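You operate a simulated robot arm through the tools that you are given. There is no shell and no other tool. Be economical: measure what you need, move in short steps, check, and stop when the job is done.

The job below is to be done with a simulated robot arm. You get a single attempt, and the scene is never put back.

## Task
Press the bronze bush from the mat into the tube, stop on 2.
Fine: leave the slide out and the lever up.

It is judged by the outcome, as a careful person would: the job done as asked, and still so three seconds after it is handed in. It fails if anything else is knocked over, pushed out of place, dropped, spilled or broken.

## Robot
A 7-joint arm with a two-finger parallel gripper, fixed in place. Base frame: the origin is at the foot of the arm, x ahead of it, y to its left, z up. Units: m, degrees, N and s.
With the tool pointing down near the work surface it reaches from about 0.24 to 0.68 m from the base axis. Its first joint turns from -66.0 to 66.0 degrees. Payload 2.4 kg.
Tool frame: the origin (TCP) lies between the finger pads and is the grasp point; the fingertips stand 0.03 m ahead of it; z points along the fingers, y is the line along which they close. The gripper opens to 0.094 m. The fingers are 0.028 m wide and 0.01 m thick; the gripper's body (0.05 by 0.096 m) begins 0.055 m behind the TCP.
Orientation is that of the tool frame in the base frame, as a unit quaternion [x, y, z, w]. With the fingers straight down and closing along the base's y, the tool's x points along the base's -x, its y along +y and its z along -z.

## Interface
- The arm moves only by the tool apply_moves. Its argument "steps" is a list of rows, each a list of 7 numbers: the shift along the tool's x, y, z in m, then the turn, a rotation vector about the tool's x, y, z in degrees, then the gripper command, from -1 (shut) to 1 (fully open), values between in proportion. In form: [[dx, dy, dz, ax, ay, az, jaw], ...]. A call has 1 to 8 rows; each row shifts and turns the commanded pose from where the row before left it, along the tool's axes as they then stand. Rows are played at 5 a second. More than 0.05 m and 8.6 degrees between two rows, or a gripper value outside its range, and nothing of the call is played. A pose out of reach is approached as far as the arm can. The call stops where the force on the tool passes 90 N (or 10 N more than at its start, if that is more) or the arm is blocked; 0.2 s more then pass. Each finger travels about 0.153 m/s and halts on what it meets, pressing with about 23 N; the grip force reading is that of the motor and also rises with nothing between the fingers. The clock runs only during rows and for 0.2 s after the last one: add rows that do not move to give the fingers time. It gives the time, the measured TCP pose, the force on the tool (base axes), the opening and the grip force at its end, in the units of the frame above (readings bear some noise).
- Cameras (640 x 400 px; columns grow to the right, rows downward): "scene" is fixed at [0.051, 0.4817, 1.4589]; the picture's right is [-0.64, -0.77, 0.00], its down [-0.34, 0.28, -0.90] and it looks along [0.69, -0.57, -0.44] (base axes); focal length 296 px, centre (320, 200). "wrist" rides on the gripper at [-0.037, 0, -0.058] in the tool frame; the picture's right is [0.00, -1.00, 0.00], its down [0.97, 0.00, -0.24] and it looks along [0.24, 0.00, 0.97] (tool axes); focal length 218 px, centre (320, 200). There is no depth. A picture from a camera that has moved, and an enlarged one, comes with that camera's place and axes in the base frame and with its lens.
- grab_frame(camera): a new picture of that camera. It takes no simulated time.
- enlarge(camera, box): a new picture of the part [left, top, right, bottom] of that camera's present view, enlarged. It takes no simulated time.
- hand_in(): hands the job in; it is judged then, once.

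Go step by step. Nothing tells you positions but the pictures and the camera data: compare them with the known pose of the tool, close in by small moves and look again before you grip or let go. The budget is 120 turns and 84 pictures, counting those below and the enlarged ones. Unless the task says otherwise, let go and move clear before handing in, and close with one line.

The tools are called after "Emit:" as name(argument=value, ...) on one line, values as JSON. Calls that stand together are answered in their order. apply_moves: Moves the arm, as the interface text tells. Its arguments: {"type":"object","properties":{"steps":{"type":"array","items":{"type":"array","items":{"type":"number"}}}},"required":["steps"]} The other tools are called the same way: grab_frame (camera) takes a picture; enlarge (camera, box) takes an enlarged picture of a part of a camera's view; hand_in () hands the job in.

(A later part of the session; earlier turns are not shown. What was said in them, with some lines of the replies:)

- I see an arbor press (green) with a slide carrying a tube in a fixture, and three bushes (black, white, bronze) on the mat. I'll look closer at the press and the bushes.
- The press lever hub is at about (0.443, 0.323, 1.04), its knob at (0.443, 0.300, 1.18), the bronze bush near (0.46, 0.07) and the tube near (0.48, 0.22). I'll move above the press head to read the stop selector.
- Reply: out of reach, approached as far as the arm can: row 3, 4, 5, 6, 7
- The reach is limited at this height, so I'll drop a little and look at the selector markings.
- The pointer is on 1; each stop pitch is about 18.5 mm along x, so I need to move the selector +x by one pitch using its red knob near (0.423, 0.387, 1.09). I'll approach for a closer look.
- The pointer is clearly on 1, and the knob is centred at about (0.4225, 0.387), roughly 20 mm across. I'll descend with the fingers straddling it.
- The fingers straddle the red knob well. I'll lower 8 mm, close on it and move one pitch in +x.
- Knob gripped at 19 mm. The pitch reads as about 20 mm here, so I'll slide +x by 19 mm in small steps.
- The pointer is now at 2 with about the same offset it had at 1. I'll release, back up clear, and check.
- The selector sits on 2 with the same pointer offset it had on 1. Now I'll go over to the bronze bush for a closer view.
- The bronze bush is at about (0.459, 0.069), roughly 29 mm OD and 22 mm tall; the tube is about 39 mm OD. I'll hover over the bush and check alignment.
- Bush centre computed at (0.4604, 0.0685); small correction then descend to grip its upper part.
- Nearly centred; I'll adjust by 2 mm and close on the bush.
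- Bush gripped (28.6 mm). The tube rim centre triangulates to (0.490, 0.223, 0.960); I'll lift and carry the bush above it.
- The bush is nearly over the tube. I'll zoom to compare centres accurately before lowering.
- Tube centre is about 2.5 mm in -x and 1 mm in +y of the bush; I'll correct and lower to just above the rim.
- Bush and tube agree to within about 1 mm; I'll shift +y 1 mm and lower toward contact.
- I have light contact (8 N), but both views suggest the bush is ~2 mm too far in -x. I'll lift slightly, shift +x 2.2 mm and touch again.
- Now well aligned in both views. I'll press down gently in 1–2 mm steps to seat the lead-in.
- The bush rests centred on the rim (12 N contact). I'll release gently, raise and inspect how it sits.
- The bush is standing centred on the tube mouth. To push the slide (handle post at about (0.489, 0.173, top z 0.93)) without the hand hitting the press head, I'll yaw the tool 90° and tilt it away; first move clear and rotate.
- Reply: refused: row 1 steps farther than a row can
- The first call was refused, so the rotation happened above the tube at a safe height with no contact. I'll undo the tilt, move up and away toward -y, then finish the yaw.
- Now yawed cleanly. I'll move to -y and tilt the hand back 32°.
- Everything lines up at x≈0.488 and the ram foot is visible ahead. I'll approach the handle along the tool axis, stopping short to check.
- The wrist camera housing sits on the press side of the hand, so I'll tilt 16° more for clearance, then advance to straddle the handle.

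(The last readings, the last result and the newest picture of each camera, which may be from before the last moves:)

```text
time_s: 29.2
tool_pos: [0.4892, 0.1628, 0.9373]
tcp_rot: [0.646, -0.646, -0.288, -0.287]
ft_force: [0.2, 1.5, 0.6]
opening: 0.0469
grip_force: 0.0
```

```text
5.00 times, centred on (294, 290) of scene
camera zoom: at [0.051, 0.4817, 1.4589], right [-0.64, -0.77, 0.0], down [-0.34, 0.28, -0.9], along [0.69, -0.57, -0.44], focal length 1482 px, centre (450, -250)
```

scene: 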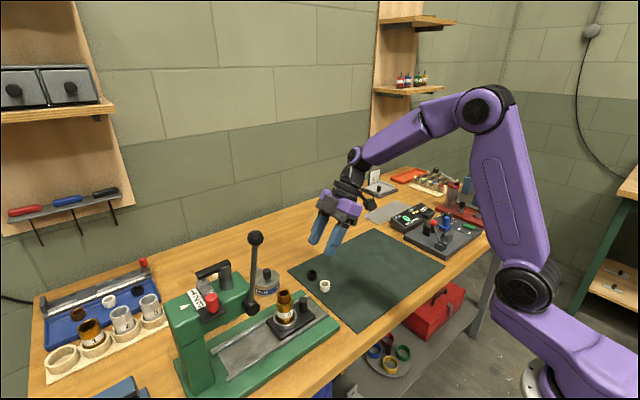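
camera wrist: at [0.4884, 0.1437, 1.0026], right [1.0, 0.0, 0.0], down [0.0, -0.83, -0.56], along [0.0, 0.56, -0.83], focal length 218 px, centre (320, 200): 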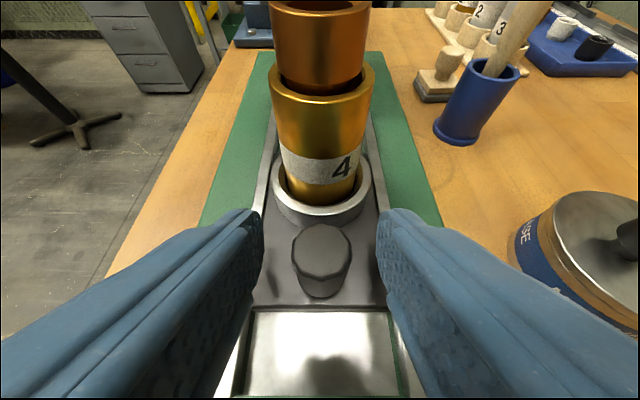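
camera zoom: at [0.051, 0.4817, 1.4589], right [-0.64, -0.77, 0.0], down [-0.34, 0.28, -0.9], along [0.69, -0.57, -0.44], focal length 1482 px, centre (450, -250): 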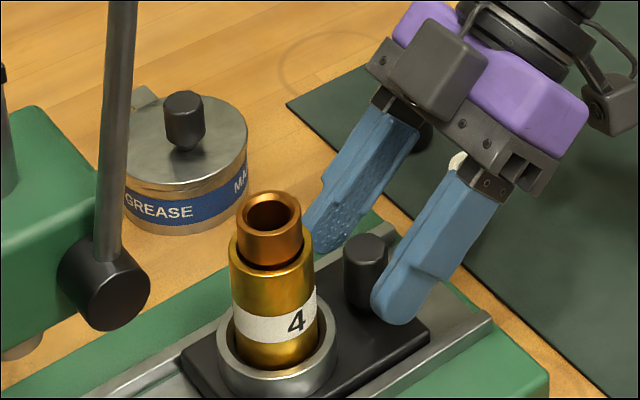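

The handle is between the fingertips. I'll close on it and start pushing the slide in with small steps.

Emit:
apply_moves(steps=[[0, 0, 0, 0, 0, 0, -1], [0, 0, 0, 0, 0, 0, -1], [0, 0, 0, 0, 0, 0, -1]])

Emit:
apply_moves(steps=[[-0.0067, 0, 0.0074, 0, 0, 0, -1], [-0.0067, 0, 0.0074, 0, 0, 0, -1], [0, 0, 0, 0, 0, 0, -1]])

Emit:
grab_frame(camera="wrist")

Emit:
enlarge(camera="scene", box=[180, 240, 340, 340])

```text
time_s: 30.0
tool_pos: [0.491, 0.1624, 0.9376]
tcp_rot: [0.646, -0.646, -0.288, -0.288]
ft_force: [4.5, 0.7, -4.2]
opening: 0.0211
grip_force: 44.7
```

```text
time_s: 30.8
tool_pos: [0.4908, 0.1818, 0.9358]
tcp_rot: [0.646, -0.645, -0.288, -0.288]
ft_force: [-0.1, -1.7, 3.3]
opening: 0.0213
grip_force: 44.7
```

```text
38 pictures are left
camera wrist: at [0.489, 0.1624, 1.0027], right [1.0, 0.0, 0.0], down [0.0, -0.83, -0.56], along [0.0, 0.56, -0.83], focal length 218 px, centre (320, 200)
```

wrist: 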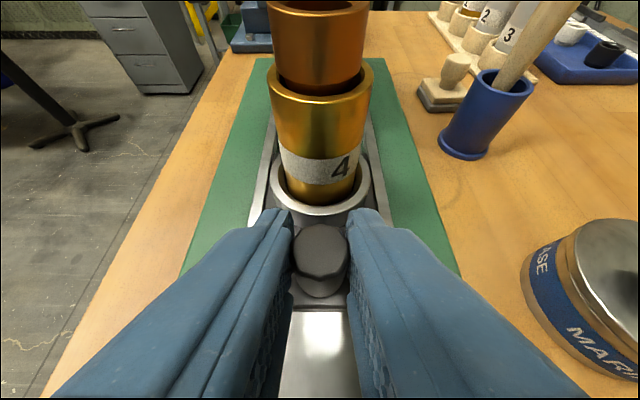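

```text
4.00 times, centred on (260, 290) of scene
camera zoom: at [0.051, 0.4817, 1.4589], right [-0.64, -0.77, 0.0], down [-0.34, 0.28, -0.9], along [0.69, -0.57, -0.44], focal length 1186 px, centre (560, -160)
```

zoom: 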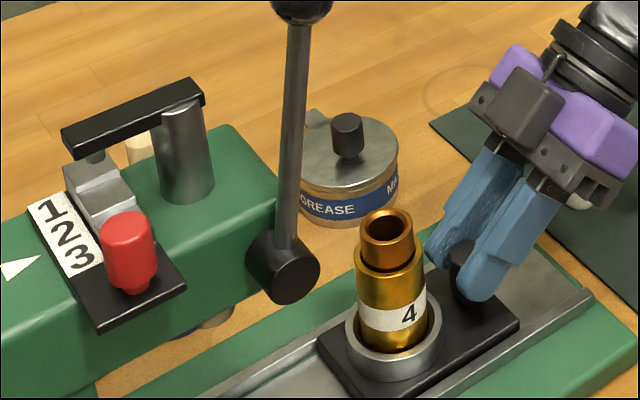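

The slide follows and the bush stays put. I'll continue at the same gentle rate.

Emit:
apply_moves(steps=[[-0.0067, 0, 0.0074, 0, 0, 0, -1], [-0.0067, 0, 0.0074, 0, 0, 0, -1], [-0.0067, 0, 0.0074, 0, 0, 0, -1], [-0.0067, 0, 0.0074, 0, 0, 0, -1], [-0.0067, 0, 0.0074, 0, 0, 0, -1], [-0.0067, 0, 0.0074, 0, 0, 0, -1], [0, 0, 0, 0, 0, 0, -1]])

Emit:
grab_frame(camera="wrist")

Emit:
enlarge(camera="scene", box=[180, 240, 340, 340])

```text
time_s: 32.4
tool_pos: [0.4886, 0.2417, 0.9368]
tcp_rot: [-0.646, 0.646, 0.287, 0.287]
ft_force: [-5.6, 0.3, -8.1]
opening: 0.0209
grip_force: 44.7
```

```text
36 pictures are left
camera wrist: at [0.489, 0.222, 1.0027], right [1.0, 0.0, 0.0], down [0.0, -0.83, -0.56], along [0.0, 0.56, -0.83], focal length 218 px, centre (320, 200)
```

wrist: 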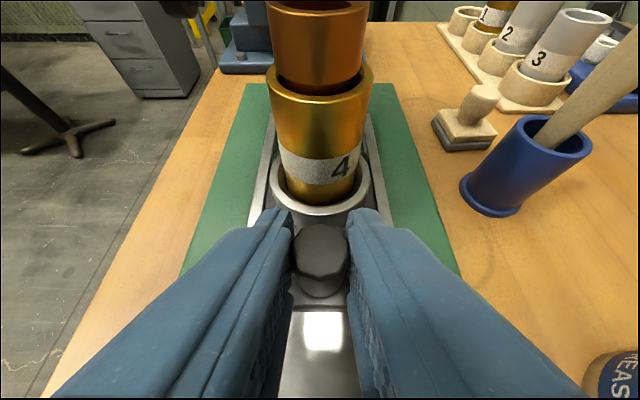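

```text
4.00 times, centred on (260, 290) of scene
camera zoom: at [0.051, 0.4817, 1.4589], right [-0.64, -0.77, 0.0], down [-0.34, 0.28, -0.9], along [0.69, -0.57, -0.44], focal length 1186 px, centre (560, -160)
```

zoom: 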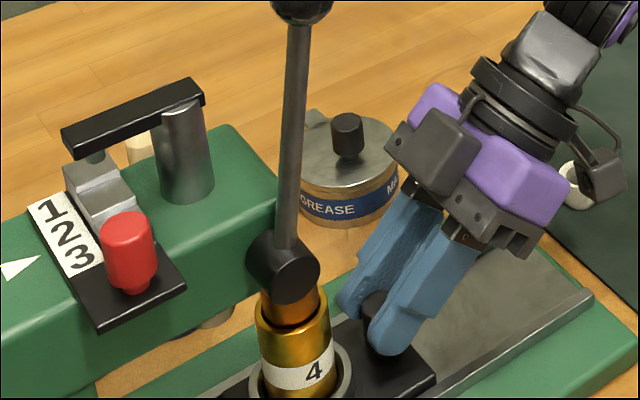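

Halfway; before going under the ram I'll check the ram foot's height against the bush top.

Emit:
enlarge(camera="scene", box=[210, 295, 270, 335])

```text
10.00 times, centred on (240, 315) of scene
camera zoom: at [0.051, 0.4817, 1.4589], right [-0.64, -0.77, 0.0], down [-0.34, 0.28, -0.9], along [0.69, -0.57, -0.44], focal length 2964 px, centre (1120, -950)
```

zoom: 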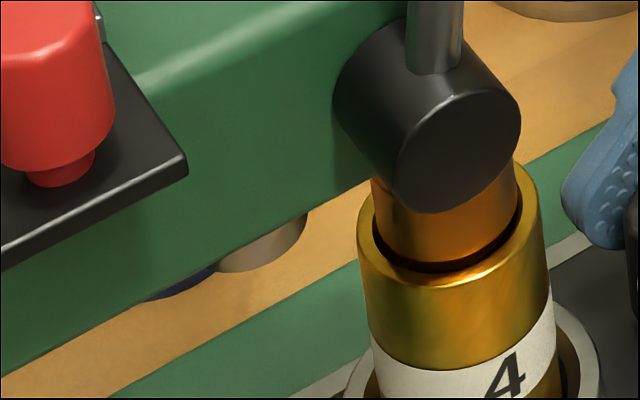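

Ram foot bottom is at about z 0.989, bush top about 0.980: 9 mm clearance. Continue in.

Emit:
apply_moves(steps=[[-0.0067, 0, 0.0074, 0, 0, 0, -1], [-0.0067, 0, 0.0074, 0, 0, 0, -1], [-0.0067, 0, 0.0074, 0, 0, 0, -1], [-0.00335, 0, 0.0037, 0, 0, 0, -1], [0, 0, 0, 0, 0, 0, -1]])

Emit:
enlarge(camera="scene", box=[190, 255, 318, 335])

Emit:
grab_frame(camera="wrist")

```text
time_s: 33.6
tool_pos: [0.4915, 0.2758, 0.9366]
tcp_rot: [0.647, -0.645, -0.288, -0.286]
ft_force: [-13.0, 2.4, -8.4]
opening: 0.0212
grip_force: 45.1
```

```text
5.00 times, centred on (254, 295) of scene
camera zoom: at [0.0508, 0.4819, 1.4588], right [-0.64, -0.77, 0.0], down [-0.34, 0.28, -0.9], along [0.69, -0.57, -0.44], focal length 1482 px, centre (650, -275)
```

zoom: 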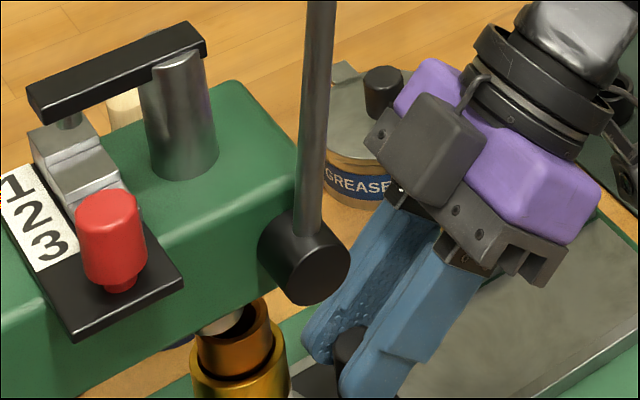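

```text
32 pictures are left
camera wrist: at [0.4891, 0.2569, 1.0027], right [1.0, 0.0, 0.0], down [0.0, -0.83, -0.56], along [0.0, 0.56, -0.83], focal length 218 px, centre (320, 200)
```

wrist: 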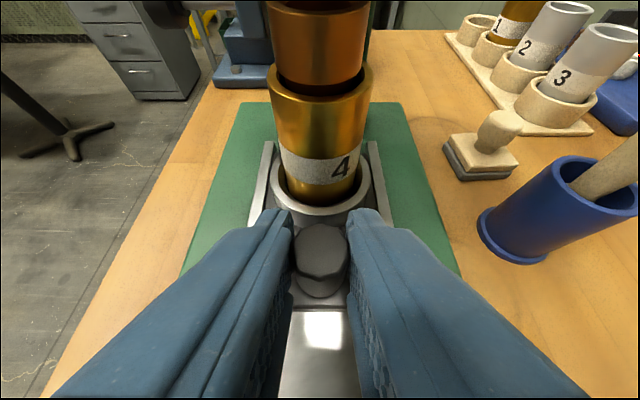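

Nearly under the ram (tube at y≈0.337, ram ≈0.345). I'll continue in small steps looking for the end stop in the force.

Emit:
apply_moves(steps=[[-0.00335, 0, 0.0037, 0, 0, 0, -1], [0, 0, 0, 0, 0, 0, -1]])

Emit:
apply_moves(steps=[[-0.00134, 0, 0.00148, 0, 0, 0, -1], [0, 0, 0, 0, 0, 0, -1]])

Emit:
apply_moves(steps=[[-0.00134, 0, 0.00148, 0, 0, 0, -1], [0, 0, 0, 0, 0, 0, -1]])

Emit:
enlarge(camera="scene", box=[210, 295, 270, 345])

```text
time_s: 34.2
tool_pos: [0.4896, 0.2804, 0.9375]
tcp_rot: [-0.646, 0.646, 0.288, 0.287]
ft_force: [-11.2, 3.3, -21.4]
opening: 0.0212
grip_force: 45.4
```

```text
time_s: 34.8
tool_pos: [0.4901, 0.2835, 0.9366]
tcp_rot: [-0.646, 0.646, 0.288, 0.285]
ft_force: [-14.9, 1.7, -18.0]
opening: 0.0209
grip_force: 44.7
```

```text
time_s: 35.4
tool_pos: [0.489, 0.284, 0.9373]
tcp_rot: [-0.645, 0.647, 0.287, 0.287]
ft_force: [-20.9, -12.2, -6.2]
opening: 0.0211
grip_force: 45.5
```

```text
8.00 times, centred on (240, 320) of scene
camera zoom: at [0.0506, 0.4814, 1.459], right [-0.64, -0.77, 0.0], down [-0.34, 0.28, -0.9], along [0.69, -0.57, -0.44], focal length 2371 px, centre (960, -760)
```

zoom: 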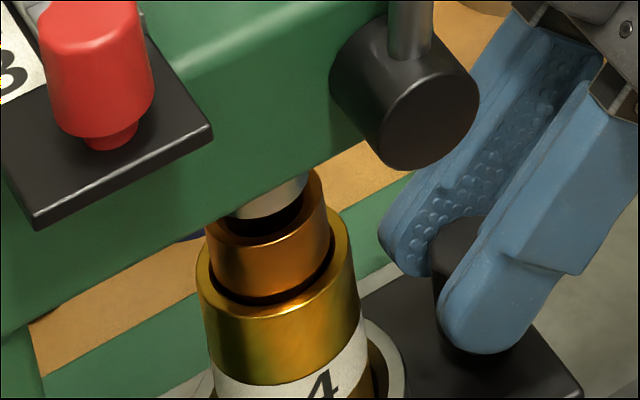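

The force shows the slide has hit its end stop, and the bush is under the ram foot. I'll release the handle and back off, then rise toward the lever knob.

Emit:
apply_moves(steps=[[0, 0, 0, 0, 0, 0, 0.0], [0, 0, 0, 0, 0, 0, 0.0], [0, 0, -0.03, 0, 0, 0, 0.0], [0, 0, -0.03, 0, 0, 0, 0.1], [0, 0, -0.03, 0, 0, 0, 0.28], [0, 0, 0, 0, 0, 0, 0.28]])

Emit:
apply_moves(steps=[[-0.0297, 0.0155, -0.0268, 0, 0, 0, 0.28], [-0.0297, 0.0155, -0.0268, 0, 0, 0, 0.28], [-0.0297, 0.0155, -0.0268, 0, 0, 0, 0.28], [-0.0297, 0, -0.0268, 0, 0, 0, 0.28], [-0.0297, 0, -0.0268, 0, 0, 0, 0.28], [0, 0, 0, 0, 0, 0, 0.28]])

Emit:
grab_frame(camera="wrist")

Emit:
enlarge(camera="scene", box=[180, 195, 340, 345])

```text
time_s: 36.8
tool_pos: [0.491, 0.2155, 0.9972]
tcp_rot: [0.646, -0.646, -0.287, -0.287]
ft_force: [-1.1, -0.7, 0.4]
opening: 0.0601
grip_force: 0.1
```

```text
time_s: 38.2
tool_pos: [0.4442, 0.2155, 1.2]
tcp_rot: [-0.645, 0.646, 0.288, 0.287]
ft_force: [-0.2, -0.6, -0.1]
opening: 0.0602
grip_force: 0.1
```

```text
30 pictures are left
camera wrist: at [0.4431, 0.1966, 1.2657], right [1.0, 0.0, 0.0], down [0.0, -0.83, -0.56], along [0.0, 0.56, -0.83], focal length 218 px, centre (320, 200)
```

wrist: 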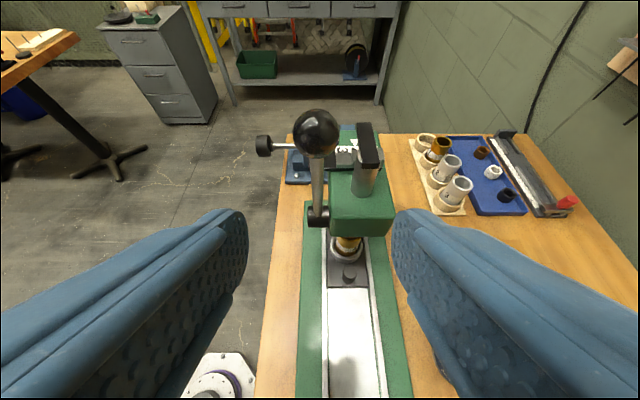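

```text
2.67 times, centred on (260, 270) of scene
camera zoom: at [0.051, 0.4817, 1.4589], right [-0.64, -0.77, 0.0], down [-0.34, 0.28, -0.9], along [0.69, -0.57, -0.44], focal length 790 px, centre (480, 13)
```

zoom: 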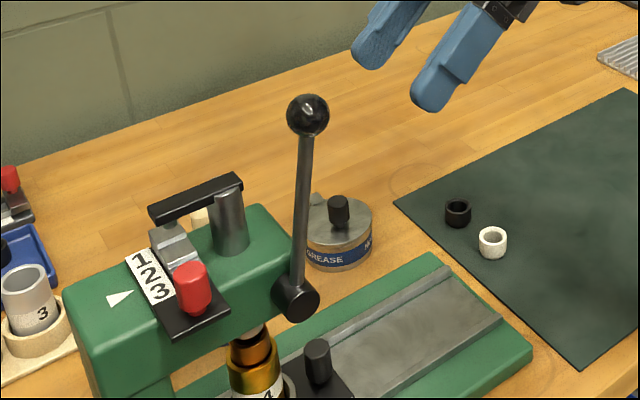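

The knob is at about (0.440, 0.300, 1.182), matching my earlier estimate. I'll advance so the open fingers straddle it.

Emit:
apply_moves(steps=[[-0.0108, 0.004, 0.0175, 0, 0, 0, 0.28], [-0.0108, 0, 0.0175, 0, 0, 0, 0.28], [-0.0108, 0, 0.0175, 0, 0, 0, 0.28], [-0.0106, 0, 0.0175, 0, 0, 0, 0.28], [0, 0, 0, 0, 0, 0, 0.28]])

Emit:
grab_frame(camera="wrist")

Emit:
enlarge(camera="scene", box=[190, 190, 318, 270])

```text
time_s: 39.4
tool_pos: [0.4394, 0.2977, 1.1819]
tcp_rot: [0.646, -0.646, -0.288, -0.288]
ft_force: [0.2, -0.5, -0.6]
opening: 0.0601
grip_force: 0.0
```

```text
28 pictures are left
camera wrist: at [0.439, 0.2779, 1.2472], right [1.0, 0.0, 0.0], down [0.0, -0.83, -0.56], along [0.0, 0.56, -0.83], focal length 218 px, centre (320, 200)
```

wrist: 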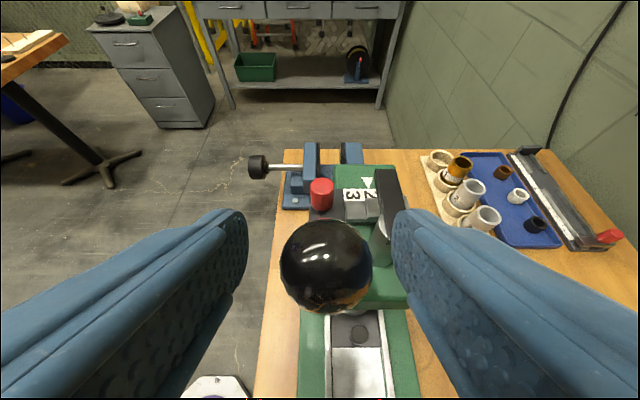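

```text
5.00 times, centred on (254, 230) of scene
camera zoom: at [0.051, 0.4817, 1.4589], right [-0.64, -0.77, 0.0], down [-0.34, 0.28, -0.9], along [0.69, -0.57, -0.44], focal length 1482 px, centre (650, 50)
```

zoom: 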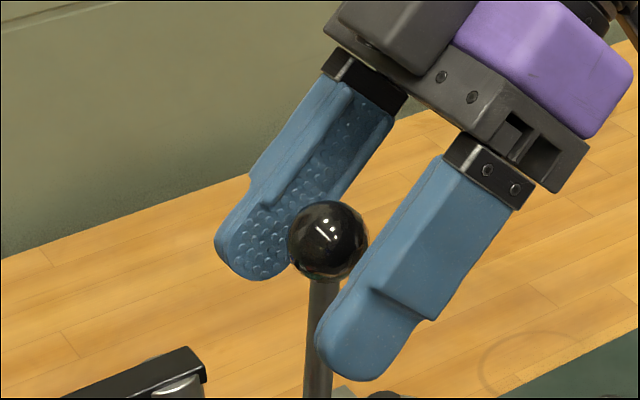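

The knob is centred between the pads. I'll grip it and start the lever's arc toward -y.

Emit:
apply_moves(steps=[[0, 0, 0, 0, 0, 0, -1], [0, 0, 0, 0, 0, 0, -1], [0, 0, 0, 0, 0, 0, -1]])

Emit:
apply_moves(steps=[[0.0083, 0, -0.0058, 0, 0, 0, -1], [0.0082, 0, -0.0058, 0, 0, 0, -1], [0.009, 0, -0.0045, 0, 0, 0, -1], [0.0089, 0, -0.0045, 0, 0, 0, -1], [0, 0, 0, 0, 0, 0, -1]])

Emit:
grab_frame(camera="scene")

```text
time_s: 40.2
tool_pos: [0.4416, 0.2958, 1.1825]
tcp_rot: [-0.644, 0.648, 0.286, 0.289]
ft_force: [17.0, 4.3, -2.5]
opening: 0.0275
grip_force: 44.7
```

```text
time_s: 41.4
tool_pos: [0.4418, 0.2585, 1.1728]
tcp_rot: [-0.645, 0.646, 0.288, 0.29]
ft_force: [15.3, 3.5, 12.0]
opening: 0.0274
grip_force: 44.7
```

```text
26 pictures are left
```

scene: 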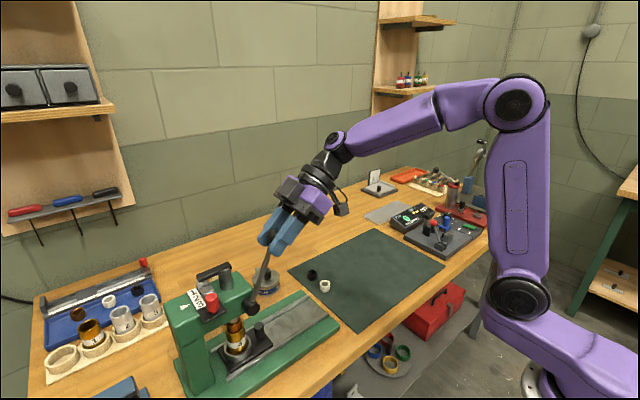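

The lever is following. Continuing along the arc with small steps.

Emit:
apply_moves(steps=[[0.0095, -0.001, -0.0032, 0, 0, 0, -1], [0.0095, 0, -0.0032, 0, 0, 0, -1], [0.0099, 0, -0.0019, 0, 0, 0, -1], [0.0099, 0, -0.0019, 0, 0, 0, -1], [0, 0, 0, 0, 0, 0, -1]])

Emit:
enlarge(camera="scene", box=[170, 220, 330, 370])

```text
time_s: 42.6
tool_pos: [0.4409, 0.2262, 1.1511]
tcp_rot: [-0.645, 0.646, 0.288, 0.291]
ft_force: [12.3, 7.7, 16.9]
opening: 0.0278
grip_force: 45.3
```

```text
2.67 times, centred on (250, 295) of scene
camera zoom: at [0.0512, 0.4817, 1.4589], right [-0.64, -0.77, 0.0], down [-0.34, 0.28, -0.9], along [0.69, -0.57, -0.44], focal length 790 px, centre (507, -53)
```

zoom: 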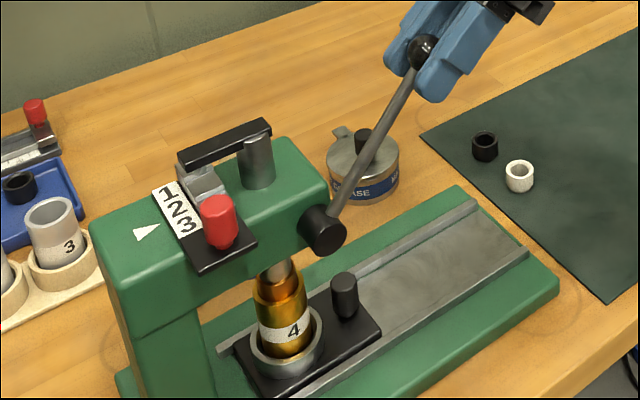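

The ram is coming down onto the bush and everything is aligned. Continuing.

Emit:
apply_moves(steps=[[0.01, 0, -0.0005, 0, 0, 0, -1], [0.01, 0, -0.0005, 0, 0, 0, -1], [0.01, 0, 0.0009, 0, 0, 0, -1], [0.01, 0, 0.001, 0, 0, 0, -1], [0, 0, 0, 0, 0, 0, -1]])

Emit:
enlarge(camera="scene", box=[170, 220, 330, 370])

```text
time_s: 43.8
tool_pos: [0.4423, 0.201, 1.1202]
tcp_rot: [0.646, -0.644, -0.29, -0.289]
ft_force: [4.5, 5.4, 15.1]
opening: 0.0275
grip_force: 45.3
```

```text
2.67 times, centred on (250, 295) of scene
camera zoom: at [0.051, 0.4817, 1.4589], right [-0.64, -0.77, 0.0], down [-0.34, 0.28, -0.9], along [0.69, -0.57, -0.44], focal length 790 px, centre (507, -53)
```

zoom: 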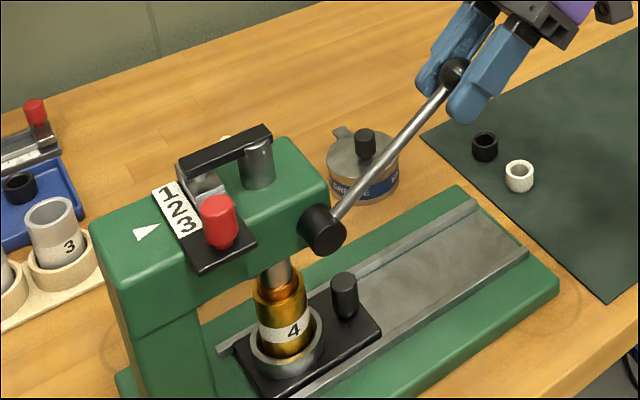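

The bush is entering the tube. Continue until the stop takes the load.

Emit:
apply_moves(steps=[[0.0098, 0, 0.0023, 0, 0, 0, -1], [0.0098, 0, 0.0023, 0, 0, 0, -1], [0, 0, 0, 0, 0, 0, -1]])

Emit:
apply_moves(steps=[[0.0094, 0, 0.0036, 0, 0, 0, -1], [0.0094, 0, 0.0036, 0, 0, 0, -1], [0, 0, 0, 0, 0, 0, -1]])

Emit:
enlarge(camera="scene", box=[170, 240, 298, 340])

```text
time_s: 44.6
tool_pos: [0.4414, 0.1916, 1.0997]
tcp_rot: [0.646, -0.646, -0.288, -0.288]
ft_force: [-1.8, 8.4, 13.6]
opening: 0.0273
grip_force: 45.1
```

```text
time_s: 45.4
tool_pos: [0.442, 0.1856, 1.0831]
tcp_rot: [-0.645, 0.646, 0.288, 0.29]
ft_force: [9.5, 22.8, 9.5]
opening: 0.0278
grip_force: 44.7
```

```text
4.00 times, centred on (234, 290) of scene
camera zoom: at [0.0512, 0.4823, 1.4587], right [-0.64, -0.77, 0.0], down [-0.34, 0.28, -0.9], along [0.69, -0.57, -0.44], focal length 1186 px, centre (664, -160)
```

zoom: 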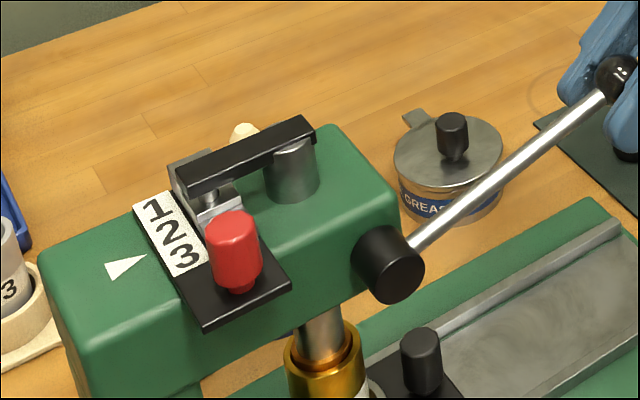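

Bush is nearly flush and the bolt is close to the step. Continuing slowly, easing the outward pull.

Emit:
apply_moves(steps=[[0.0073, 0, 0.0066, 0, 0, 0, -1], [0, 0, 0, 0, 0, 0, -1]])

Emit:
apply_moves(steps=[[0.0073, 0, 0.0066, 0, 0, 0, -1], [0, 0, 0, 0, 0, 0, -1]])

Emit:
enlarge(camera="scene", box=[195, 260, 275, 340])

```text
time_s: 46.0
tool_pos: [0.4418, 0.1837, 1.0771]
tcp_rot: [0.644, -0.644, -0.29, -0.293]
ft_force: [-4.4, 3.2, 49.5]
opening: 0.0274
grip_force: 45.1
```

```text
time_s: 46.6
tool_pos: [0.4428, 0.1874, 1.0696]
tcp_rot: [0.645, -0.641, -0.29, -0.297]
ft_force: [2.0, 23.4, 60.8]
opening: 0.0294
grip_force: 44.6
```

```text
5.00 times, centred on (235, 300) of scene
camera zoom: at [0.0502, 0.4821, 1.4588], right [-0.64, -0.77, 0.0], down [-0.34, 0.28, -0.9], along [0.69, -0.57, -0.44], focal length 1482 px, centre (745, -300)
```

zoom: 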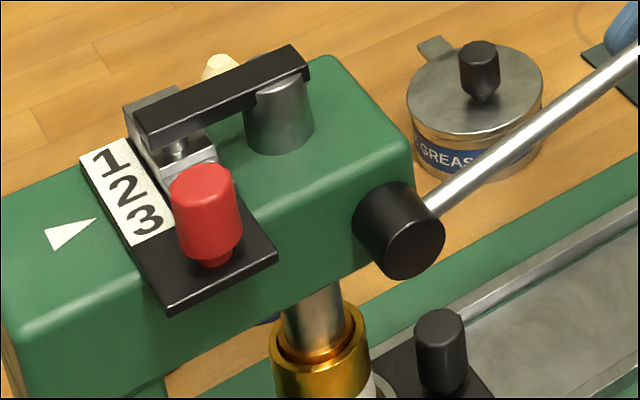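

The resistance has jumped to ~60 N; I'll zoom to see whether the stop bolt is seated on step 2.

Emit:
enlarge(camera="scene", box=[210, 265, 250, 295])

Emit:
enlarge(camera="scene", box=[220, 240, 340, 345])

```text
13.33 times, centred on (230, 280) of scene
camera zoom: at [0.0502, 0.4821, 1.4588], right [-0.64, -0.77, 0.0], down [-0.34, 0.28, -0.9], along [0.69, -0.57, -0.44], focal length 3952 px, centre (1520, -867)
```

zoom: 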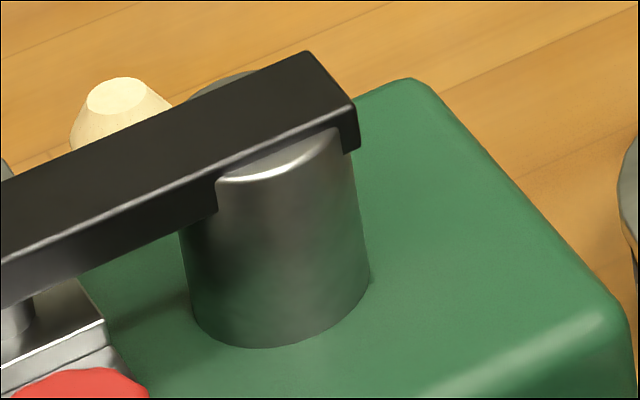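

```text
3.81 times, centred on (280, 292) of scene
camera zoom: at [0.0502, 0.4821, 1.4588], right [-0.64, -0.77, 0.0], down [-0.34, 0.28, -0.9], along [0.69, -0.57, -0.44], focal length 1129 px, centre (472, -152)
```

zoom: 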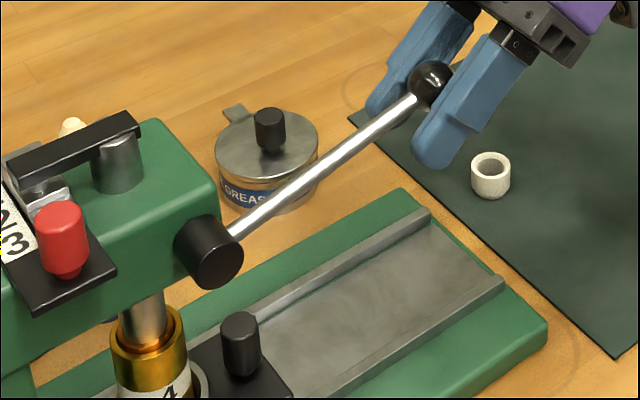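

Emit:
enlarge(camera="scene", box=[194, 270, 234, 302])

```text
12.50 times, centred on (214, 286) of scene
camera zoom: at [0.0502, 0.4821, 1.4588], right [-0.64, -0.77, 0.0], down [-0.34, 0.28, -0.9], along [0.69, -0.57, -0.44], focal length 3704 px, centre (1645, -875)
```

zoom: 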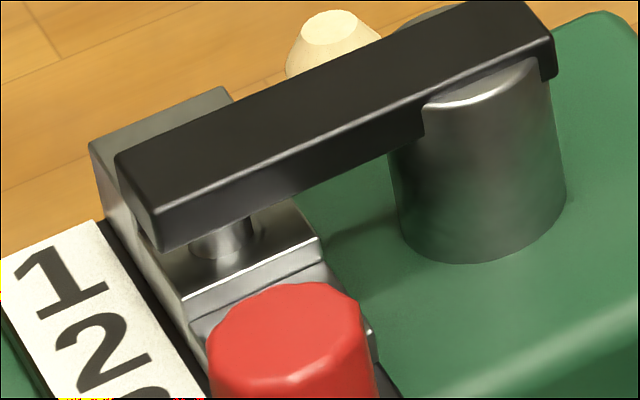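

The bolt appears seated on the middle step (2). I'll give one slight extra press to confirm it doesn't move further.

Emit:
apply_moves(steps=[[0.003, 0, 0.0027, 0, 0, 0, -1], [0, 0, 0, 0, 0, 0, -1], [0, 0, 0, 0, 0, 0, -1]])

Emit:
enlarge(camera="scene", box=[194, 270, 234, 302])

```text
time_s: 47.4
tool_pos: [0.4407, 0.183, 1.0576]
tcp_rot: [-0.646, 0.647, 0.288, 0.286]
ft_force: [-0.5, 0.6, 0.2]
opening: 0.0
grip_force: 33.1
```

```text
12.50 times, centred on (214, 286) of scene
camera zoom: at [0.051, 0.4817, 1.4589], right [-0.64, -0.77, 0.0], down [-0.34, 0.28, -0.9], along [0.69, -0.57, -0.44], focal length 3704 px, centre (1645, -875)
```

zoom: 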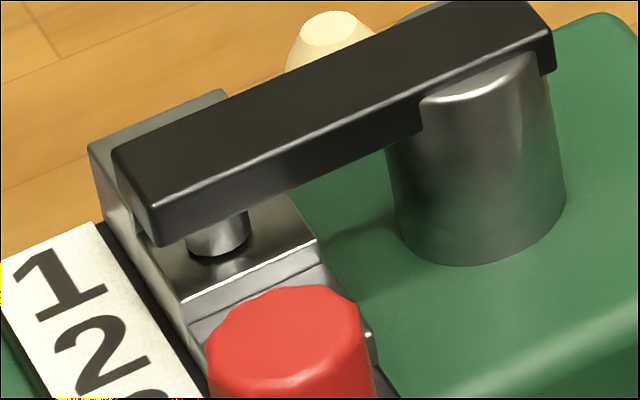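

The fingers slipped off the knob; the bolt lifted slightly off the step, confirming it was seated. Let me see where the lever stands now.

Emit:
enlarge(camera="scene", box=[190, 220, 350, 345])

Emit:
grab_frame(camera="wrist")

```text
3.20 times, centred on (270, 282) of scene
camera zoom: at [0.051, 0.4817, 1.4589], right [-0.64, -0.77, 0.0], down [-0.34, 0.28, -0.9], along [0.69, -0.57, -0.44], focal length 948 px, centre (480, -64)
```

zoom: 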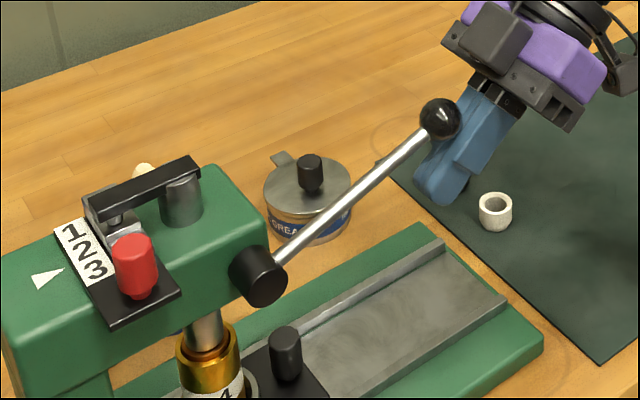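

```text
16 pictures are left
camera wrist: at [0.4397, 0.1635, 1.1234], right [1.0, 0.0, 0.0], down [0.0, -0.83, -0.56], along [0.0, 0.56, -0.83], focal length 218 px, centre (320, 200)
```

wrist: 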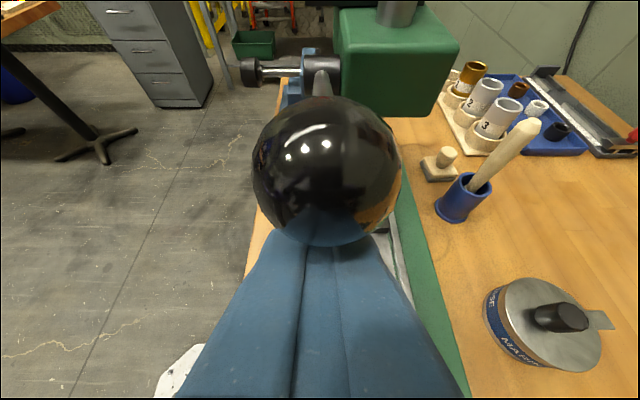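

The lever is about 70° down, with the knob just above my closed fingers. I'll open, rise to straddle the knob again and re-check before gripping.

Emit:
apply_moves(steps=[[0, 0, 0, 0, 0, 0, 0.28], [0, 0, 0, 0, 0, 0, 0.28], [-0.0153, 0, -0.0077, 0, 0, 0, 0.28], [-0.0152, 0, -0.0077, 0, 0, 0, 0.28], [0, 0, 0, 0, 0, 0, 0.28]])

Emit:
grab_frame(camera="wrist")

```text
time_s: 48.6
tool_pos: [0.4418, 0.1913, 1.0912]
tcp_rot: [0.646, -0.646, -0.288, -0.287]
ft_force: [0.3, 0.2, -0.1]
opening: 0.0602
grip_force: 0.1
```

```text
15 pictures are left
camera wrist: at [0.4408, 0.1726, 1.1567], right [1.0, 0.0, 0.0], down [0.0, -0.83, -0.56], along [0.0, 0.56, -0.83], focal length 218 px, centre (320, 200)
```

wrist: 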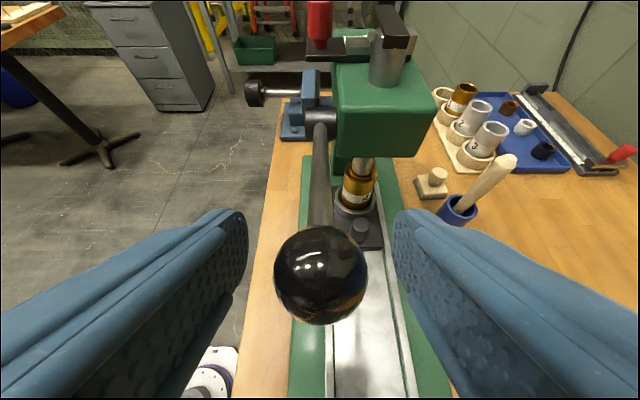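

The knob is ~8 mm below centre of the pads; I'll correct, grip deeper, and begin raising the lever.

Emit:
apply_moves(steps=[[0.008, 0, 0.006, 0, 0, 0, 0.28], [0, 0, 0, 0, 0, 0, -0.5], [0, 0, 0, 0, 0, 0, -1], [0, 0, 0, 0, 0, 0, -1]])

Emit:
apply_moves(steps=[[-0.0171, 0, -0.0084, 0, 0, 0, -1], [-0.0182, 0, -0.0059, 0, 0, 0, -1], [-0.0191, 0, -0.0031, 0, 0, 0, -1], [0, 0, 0, 0, 0, 0, -1]])

Emit:
apply_moves(steps=[[-0.0197, 0, -0.0002, 0, 0, 0, -1], [-0.0195, 0, 0.0026, 0, 0, 0, -1], [0, 0, 0, 0, 0, 0, -1]])

Emit:
enlarge(camera="scene", box=[170, 200, 330, 345])

```text
time_s: 49.6
tool_pos: [0.4418, 0.1926, 1.0819]
tcp_rot: [-0.646, 0.646, 0.287, 0.288]
ft_force: [11.3, 5.3, -0.5]
opening: 0.0313
grip_force: 44.7
```

```text
time_s: 50.6
tool_pos: [0.4416, 0.2143, 1.1334]
tcp_rot: [-0.646, 0.646, 0.287, 0.287]
ft_force: [6.1, -3.9, -9.9]
opening: 0.0271
grip_force: 45.0
```

```text
time_s: 51.4
tool_pos: [0.4424, 0.2444, 1.1624]
tcp_rot: [-0.646, 0.646, 0.288, 0.288]
ft_force: [3.3, -8.2, -5.7]
opening: 0.0274
grip_force: 44.4
```

```text
2.76 times, centred on (250, 272) of scene
camera zoom: at [0.0513, 0.4815, 1.459], right [-0.64, -0.77, 0.0], down [-0.34, 0.28, -0.9], along [0.69, -0.57, -0.44], focal length 818 px, centre (513, 0)
```

zoom: 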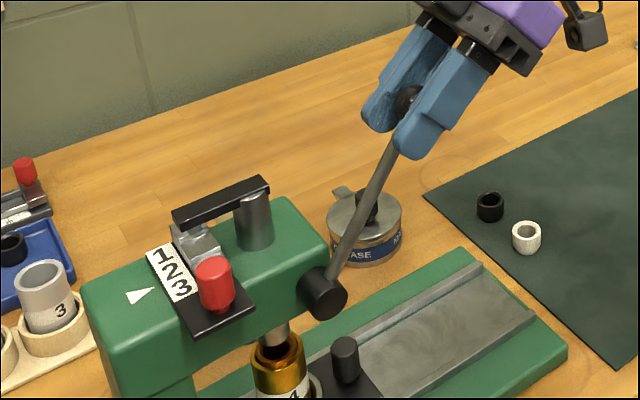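

The ram is lifting and the bush stays in the tube. Raising the lever the rest of the way.

Emit:
apply_moves(steps=[[-0.0191, 0, 0.0054, 0, 0, 0, -1], [-0.0181, 0, 0.0083, 0, 0, 0, -1], [0, 0, 0, 0, 0, 0, -1]])

Emit:
apply_moves(steps=[[-0.0085, 0, 0.0054, 0, 0, 0, -1], [-0.0085, 0, 0.0055, 0, 0, 0, -1], [0, 0, 0, 0, 0, 0, -1]])

Emit:
enlarge(camera="scene", box=[170, 200, 330, 345])

```text
time_s: 52.2
tool_pos: [0.442, 0.2772, 1.1792]
tcp_rot: [-0.645, 0.647, 0.286, 0.288]
ft_force: [16.6, -7.7, -6.9]
opening: 0.0273
grip_force: 44.8
```

```text
time_s: 53.0
tool_pos: [0.4418, 0.2969, 1.1837]
tcp_rot: [-0.646, 0.646, 0.287, 0.288]
ft_force: [12.3, -9.9, -2.8]
opening: 0.0273
grip_force: 45.0
```

```text
2.76 times, centred on (250, 272) of scene
camera zoom: at [0.0515, 0.4814, 1.459], right [-0.64, -0.77, 0.0], down [-0.34, 0.28, -0.9], along [0.69, -0.57, -0.44], focal length 818 px, centre (513, 0)
```

zoom: 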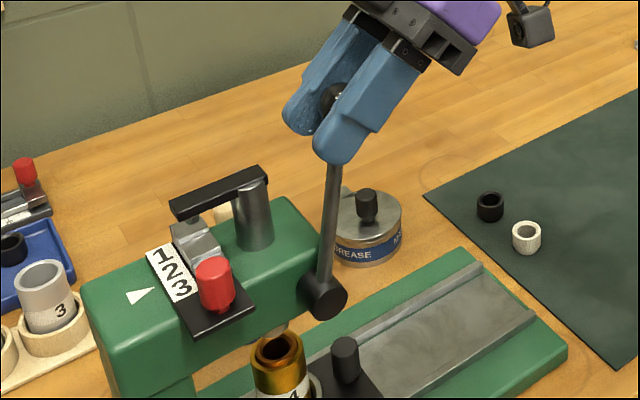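

Almost upright; a nudge more to reach its rest, then release and back off.

Emit:
apply_moves(steps=[[-0.0027, 0, 0.003, 0, 0, 0, -1], [0, 0, 0, 0, 0, 0, -1]])

Emit:
apply_moves(steps=[[0, 0, 0, 0, 0, 0, 0.0], [0, 0, 0, 0, 0, 0, 0.28], [0, 0, 0, 0, 0, 0, 0.28], [0.0108, 0, -0.0175, 0, 0, 0, 0.28], [0.0108, 0, -0.0175, 0, 0, 0, 0.28], [0.0108, 0, -0.0175, 0, 0, 0, 0.28], [0.0106, 0, -0.0175, 0, 0, 0, 0.28], [0, 0, 0, 0, 0, 0, 0.28]])

Emit:
enlarge(camera="scene", box=[170, 200, 330, 345])

```text
time_s: 53.6
tool_pos: [0.4414, 0.3018, 1.1849]
tcp_rot: [0.646, -0.646, -0.288, -0.288]
ft_force: [8.1, -12.3, -1.2]
opening: 0.027
grip_force: 45.3
```

```text
time_s: 55.4
tool_pos: [0.4427, 0.2212, 1.2022]
tcp_rot: [0.646, -0.646, -0.288, -0.288]
ft_force: [0.5, -0.3, -0.5]
opening: 0.0602
grip_force: 0.0
```

```text
2.76 times, centred on (250, 272) of scene
camera zoom: at [0.051, 0.4816, 1.4589], right [-0.64, -0.77, 0.0], down [-0.34, 0.28, -0.9], along [0.69, -0.57, -0.44], focal length 818 px, centre (513, 0)
```

zoom: 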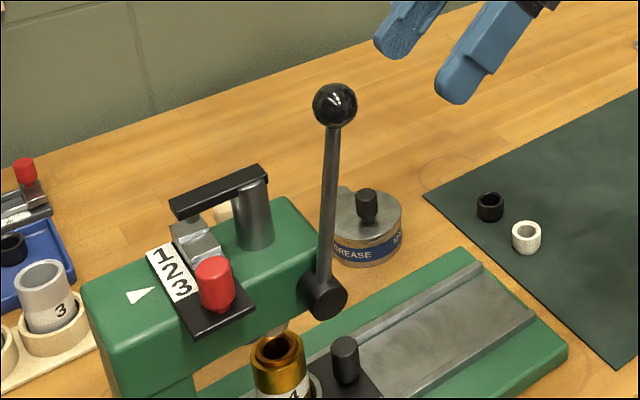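

The lever is back at its original upright position. Now I'll go back to the slide handle and pull it out.

Emit:
apply_moves(steps=[[0.0343, -0.0155, 0.0232, 0, 0, 0, 0.28], [0.0305, -0.0155, 0.0274, 0, 0, 0, 0.1], [0.0305, -0.0155, 0.0274, 0, 0, 0, 0.0], [0.0305, 0, 0.0274, 0, 0, 0, 0.0], [0.0305, 0, 0.0274, 0, 0, 0, 0.0], [0, 0, 0, 0, 0, 0, 0.0]])

Emit:
apply_moves(steps=[[0, 0, 0.025, 0, 0, 0, 0.0], [0, 0, 0.025, 0, 0, 0, 0.0], [0, 0, 0, 0, 0, 0, 0.0]])

Emit:
grab_frame(camera="wrist")

```text
time_s: 56.8
tool_pos: [0.485, 0.2164, 0.998]
tcp_rot: [0.646, -0.646, -0.288, -0.288]
ft_force: [-1.6, 0.2, 0.1]
opening: 0.0472
grip_force: 0.1
```

```text
time_s: 57.6
tool_pos: [0.4871, 0.2546, 0.9638]
tcp_rot: [-0.645, 0.647, 0.287, 0.289]
ft_force: [-0.7, -0.5, -0.1]
opening: 0.0468
grip_force: 0.0
```

```text
11 pictures are left
camera wrist: at [0.4861, 0.2345, 1.0298], right [1.0, 0.0, 0.0], down [0.0, -0.83, -0.56], along [0.0, 0.56, -0.83], focal length 218 px, centre (320, 200)
```

wrist: 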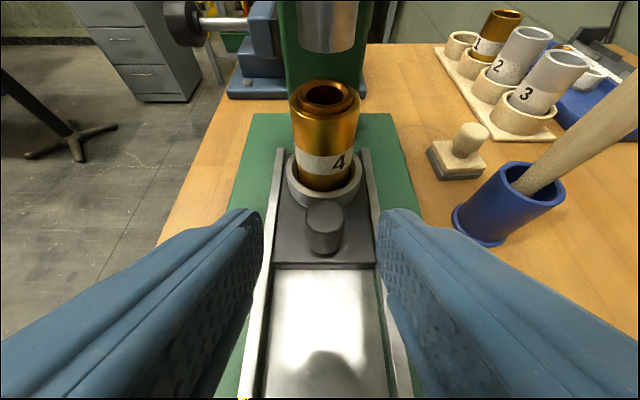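

The bush sits seated in the tube, slightly proud as set by stop 2. I'll advance onto the handle, grip and draw the slide out.

Emit:
apply_moves(steps=[[0, -0.0024, 0.02, 0, 0, 0, 0.0], [0, 0, 0.0195, 0, 0, 0, 0.0], [0, 0, 0, 0, 0, 0, 0.0], [0, 0, 0, 0, 0, 0, -1], [0, 0, 0, 0, 0, 0, -1], [0, 0, 0, 0, 0, 0, -1]])

Emit:
apply_moves(steps=[[0.0067, 0, -0.0074, 0, 0, 0, -1], [0.0067, 0, -0.0074, 0, 0, 0, -1], [0.0067, 0, -0.0074, 0, 0, 0, -1], [0.0067, 0, -0.0074, 0, 0, 0, -1], [0.0067, 0, -0.0074, 0, 0, 0, -1], [0.0067, 0, -0.0074, 0, 0, 0, -1], [0, 0, 0, 0, 0, 0, -1]])

Emit:
grab_frame(camera="wrist")

```text
time_s: 59.0
tool_pos: [0.4899, 0.282, 0.9353]
tcp_rot: [-0.646, 0.646, 0.288, 0.288]
ft_force: [4.8, 1.9, -4.1]
opening: 0.0211
grip_force: 44.8
```

```text
time_s: 60.6
tool_pos: [0.4905, 0.2217, 0.9359]
tcp_rot: [0.646, -0.645, -0.288, -0.288]
ft_force: [3.2, 0.4, 11.7]
opening: 0.0215
grip_force: 45.0
```

```text
10 pictures are left
camera wrist: at [0.4889, 0.2025, 1.0009], right [1.0, 0.0, 0.0], down [0.0, -0.83, -0.56], along [0.0, 0.56, -0.83], focal length 218 px, centre (320, 200)
```

wrist: 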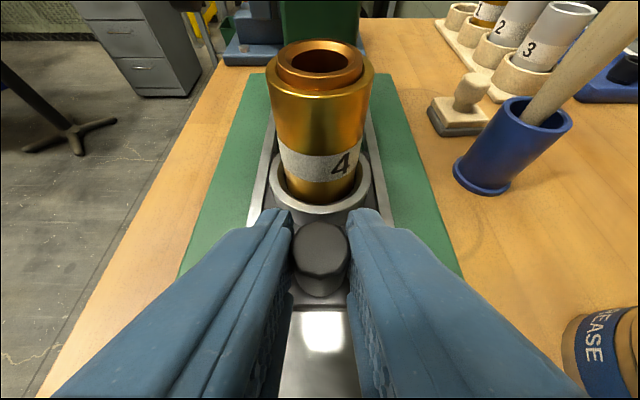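

The slide follows. Pulling the remaining 60 mm.

Emit:
apply_moves(steps=[[0.0067, 0, -0.0074, 0, 0, 0, -1], [0.0067, 0, -0.0074, 0, 0, 0, -1], [0.0067, 0, -0.0074, 0, 0, 0, -1], [0.0067, 0, -0.0074, 0, 0, 0, -1], [0.0067, 0, -0.0074, 0, 0, 0, -1], [0, 0, 0, 0, 0, 0, -1]])

Emit:
apply_moves(steps=[[0.0034, 0, -0.0037, 0, 0, 0, -1], [0.0034, 0, -0.0037, 0, 0, 0, -1], [0, 0, 0, 0, 0, 0, -1]])

Emit:
enlarge(camera="scene", box=[220, 250, 348, 340])

```text
time_s: 62.0
tool_pos: [0.4909, 0.1706, 0.9352]
tcp_rot: [0.646, -0.645, -0.289, -0.289]
ft_force: [-4.8, -1.5, 28.7]
opening: 0.0214
grip_force: 45.4
```

```text
time_s: 62.8
tool_pos: [0.49, 0.1613, 0.9357]
tcp_rot: [0.646, -0.645, -0.288, -0.288]
ft_force: [3.6, 6.6, 13.3]
opening: 0.0211
grip_force: 44.9
```

```text
4.44 times, centred on (284, 295) of scene
camera zoom: at [0.0509, 0.4818, 1.4589], right [-0.64, -0.77, 0.0], down [-0.34, 0.28, -0.9], along [0.69, -0.57, -0.44], focal length 1317 px, centre (480, -222)
```

zoom: 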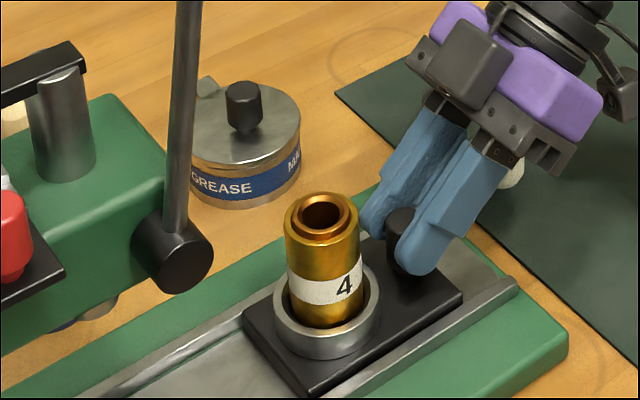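

The slide is back at its out position with the bush pressed in. I'll release the handle, back away and rise.

Emit:
apply_moves(steps=[[0, 0, 0, 0, 0, 0, 0.0], [0, 0, 0, 0, 0, 0, 0.0], [0, 0, -0.03, 0, 0, 0, 0.0], [0, 0, -0.03, 0, 0, 0, 0.0], [-0.0297, 0, -0.0268, 0, 0, 0, 0.0], [-0.0297, 0, -0.0268, 0, 0, 0, 0.0], [-0.0297, 0, -0.0268, 0, 0, 0, 0.0], [0, 0, 0, 0, 0, 0, 0.0]])

Emit:
grab_frame(camera="scene")

Emit:
enlarge(camera="scene", box=[170, 225, 330, 345])

Emit:
enlarge(camera="scene", box=[260, 280, 310, 330])

```text
time_s: 64.6
tool_pos: [0.4905, 0.1174, 1.0965]
tcp_rot: [-0.645, 0.646, 0.288, 0.288]
ft_force: [-0.4, 0.1, 0.0]
opening: 0.0469
grip_force: 0.1
```

```text
8 pictures are left
```

scene: 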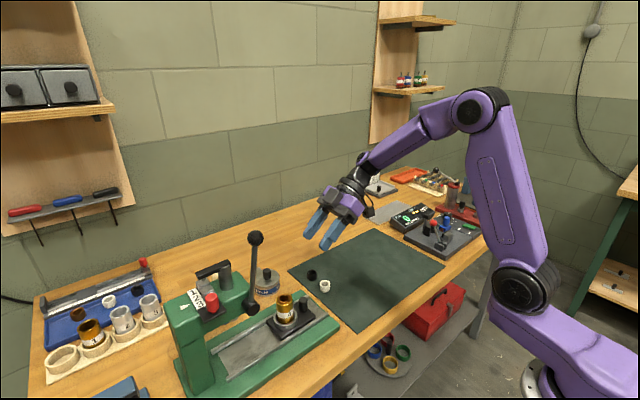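

```text
3.33 times, centred on (250, 285) of scene
camera zoom: at [0.051, 0.4817, 1.4589], right [-0.64, -0.77, 0.0], down [-0.34, 0.28, -0.9], along [0.69, -0.57, -0.44], focal length 988 px, centre (553, -83)
```

zoom: 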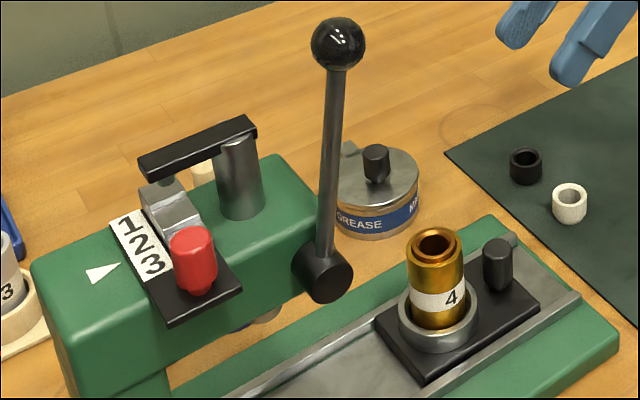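

```text
8.00 times, centred on (285, 305) of scene
camera zoom: at [0.051, 0.4817, 1.4589], right [-0.64, -0.77, 0.0], down [-0.34, 0.28, -0.9], along [0.69, -0.57, -0.44], focal length 2371 px, centre (600, -640)
```

zoom: 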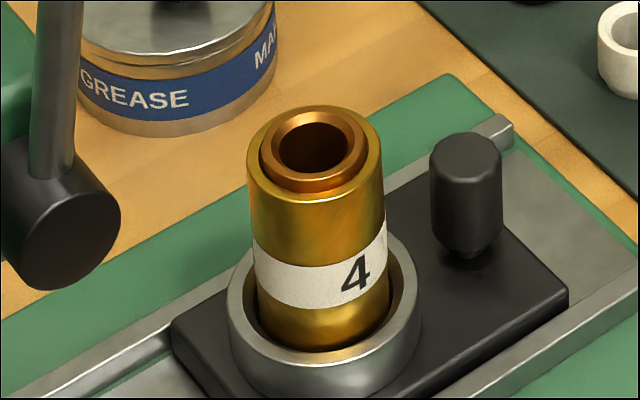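

Everything matches: the selector is on 2, the bush is straight in tube 4, the lever is up, the slide is fully out, the other bushes are undisturbed and the gripper is clear.

Emit:
hand_in()

```text
The job is handed in.
```

The bronze bush from the mat is pressed straight into tube 4 with the stop set on 2, standing about 3.5 mm proud of the rim; the lever is up and the slide is out. The fingers slipped off the lever knob once, after the stop bolt looked seated on step 2, and I then re-gripped the knob and raised the lever.
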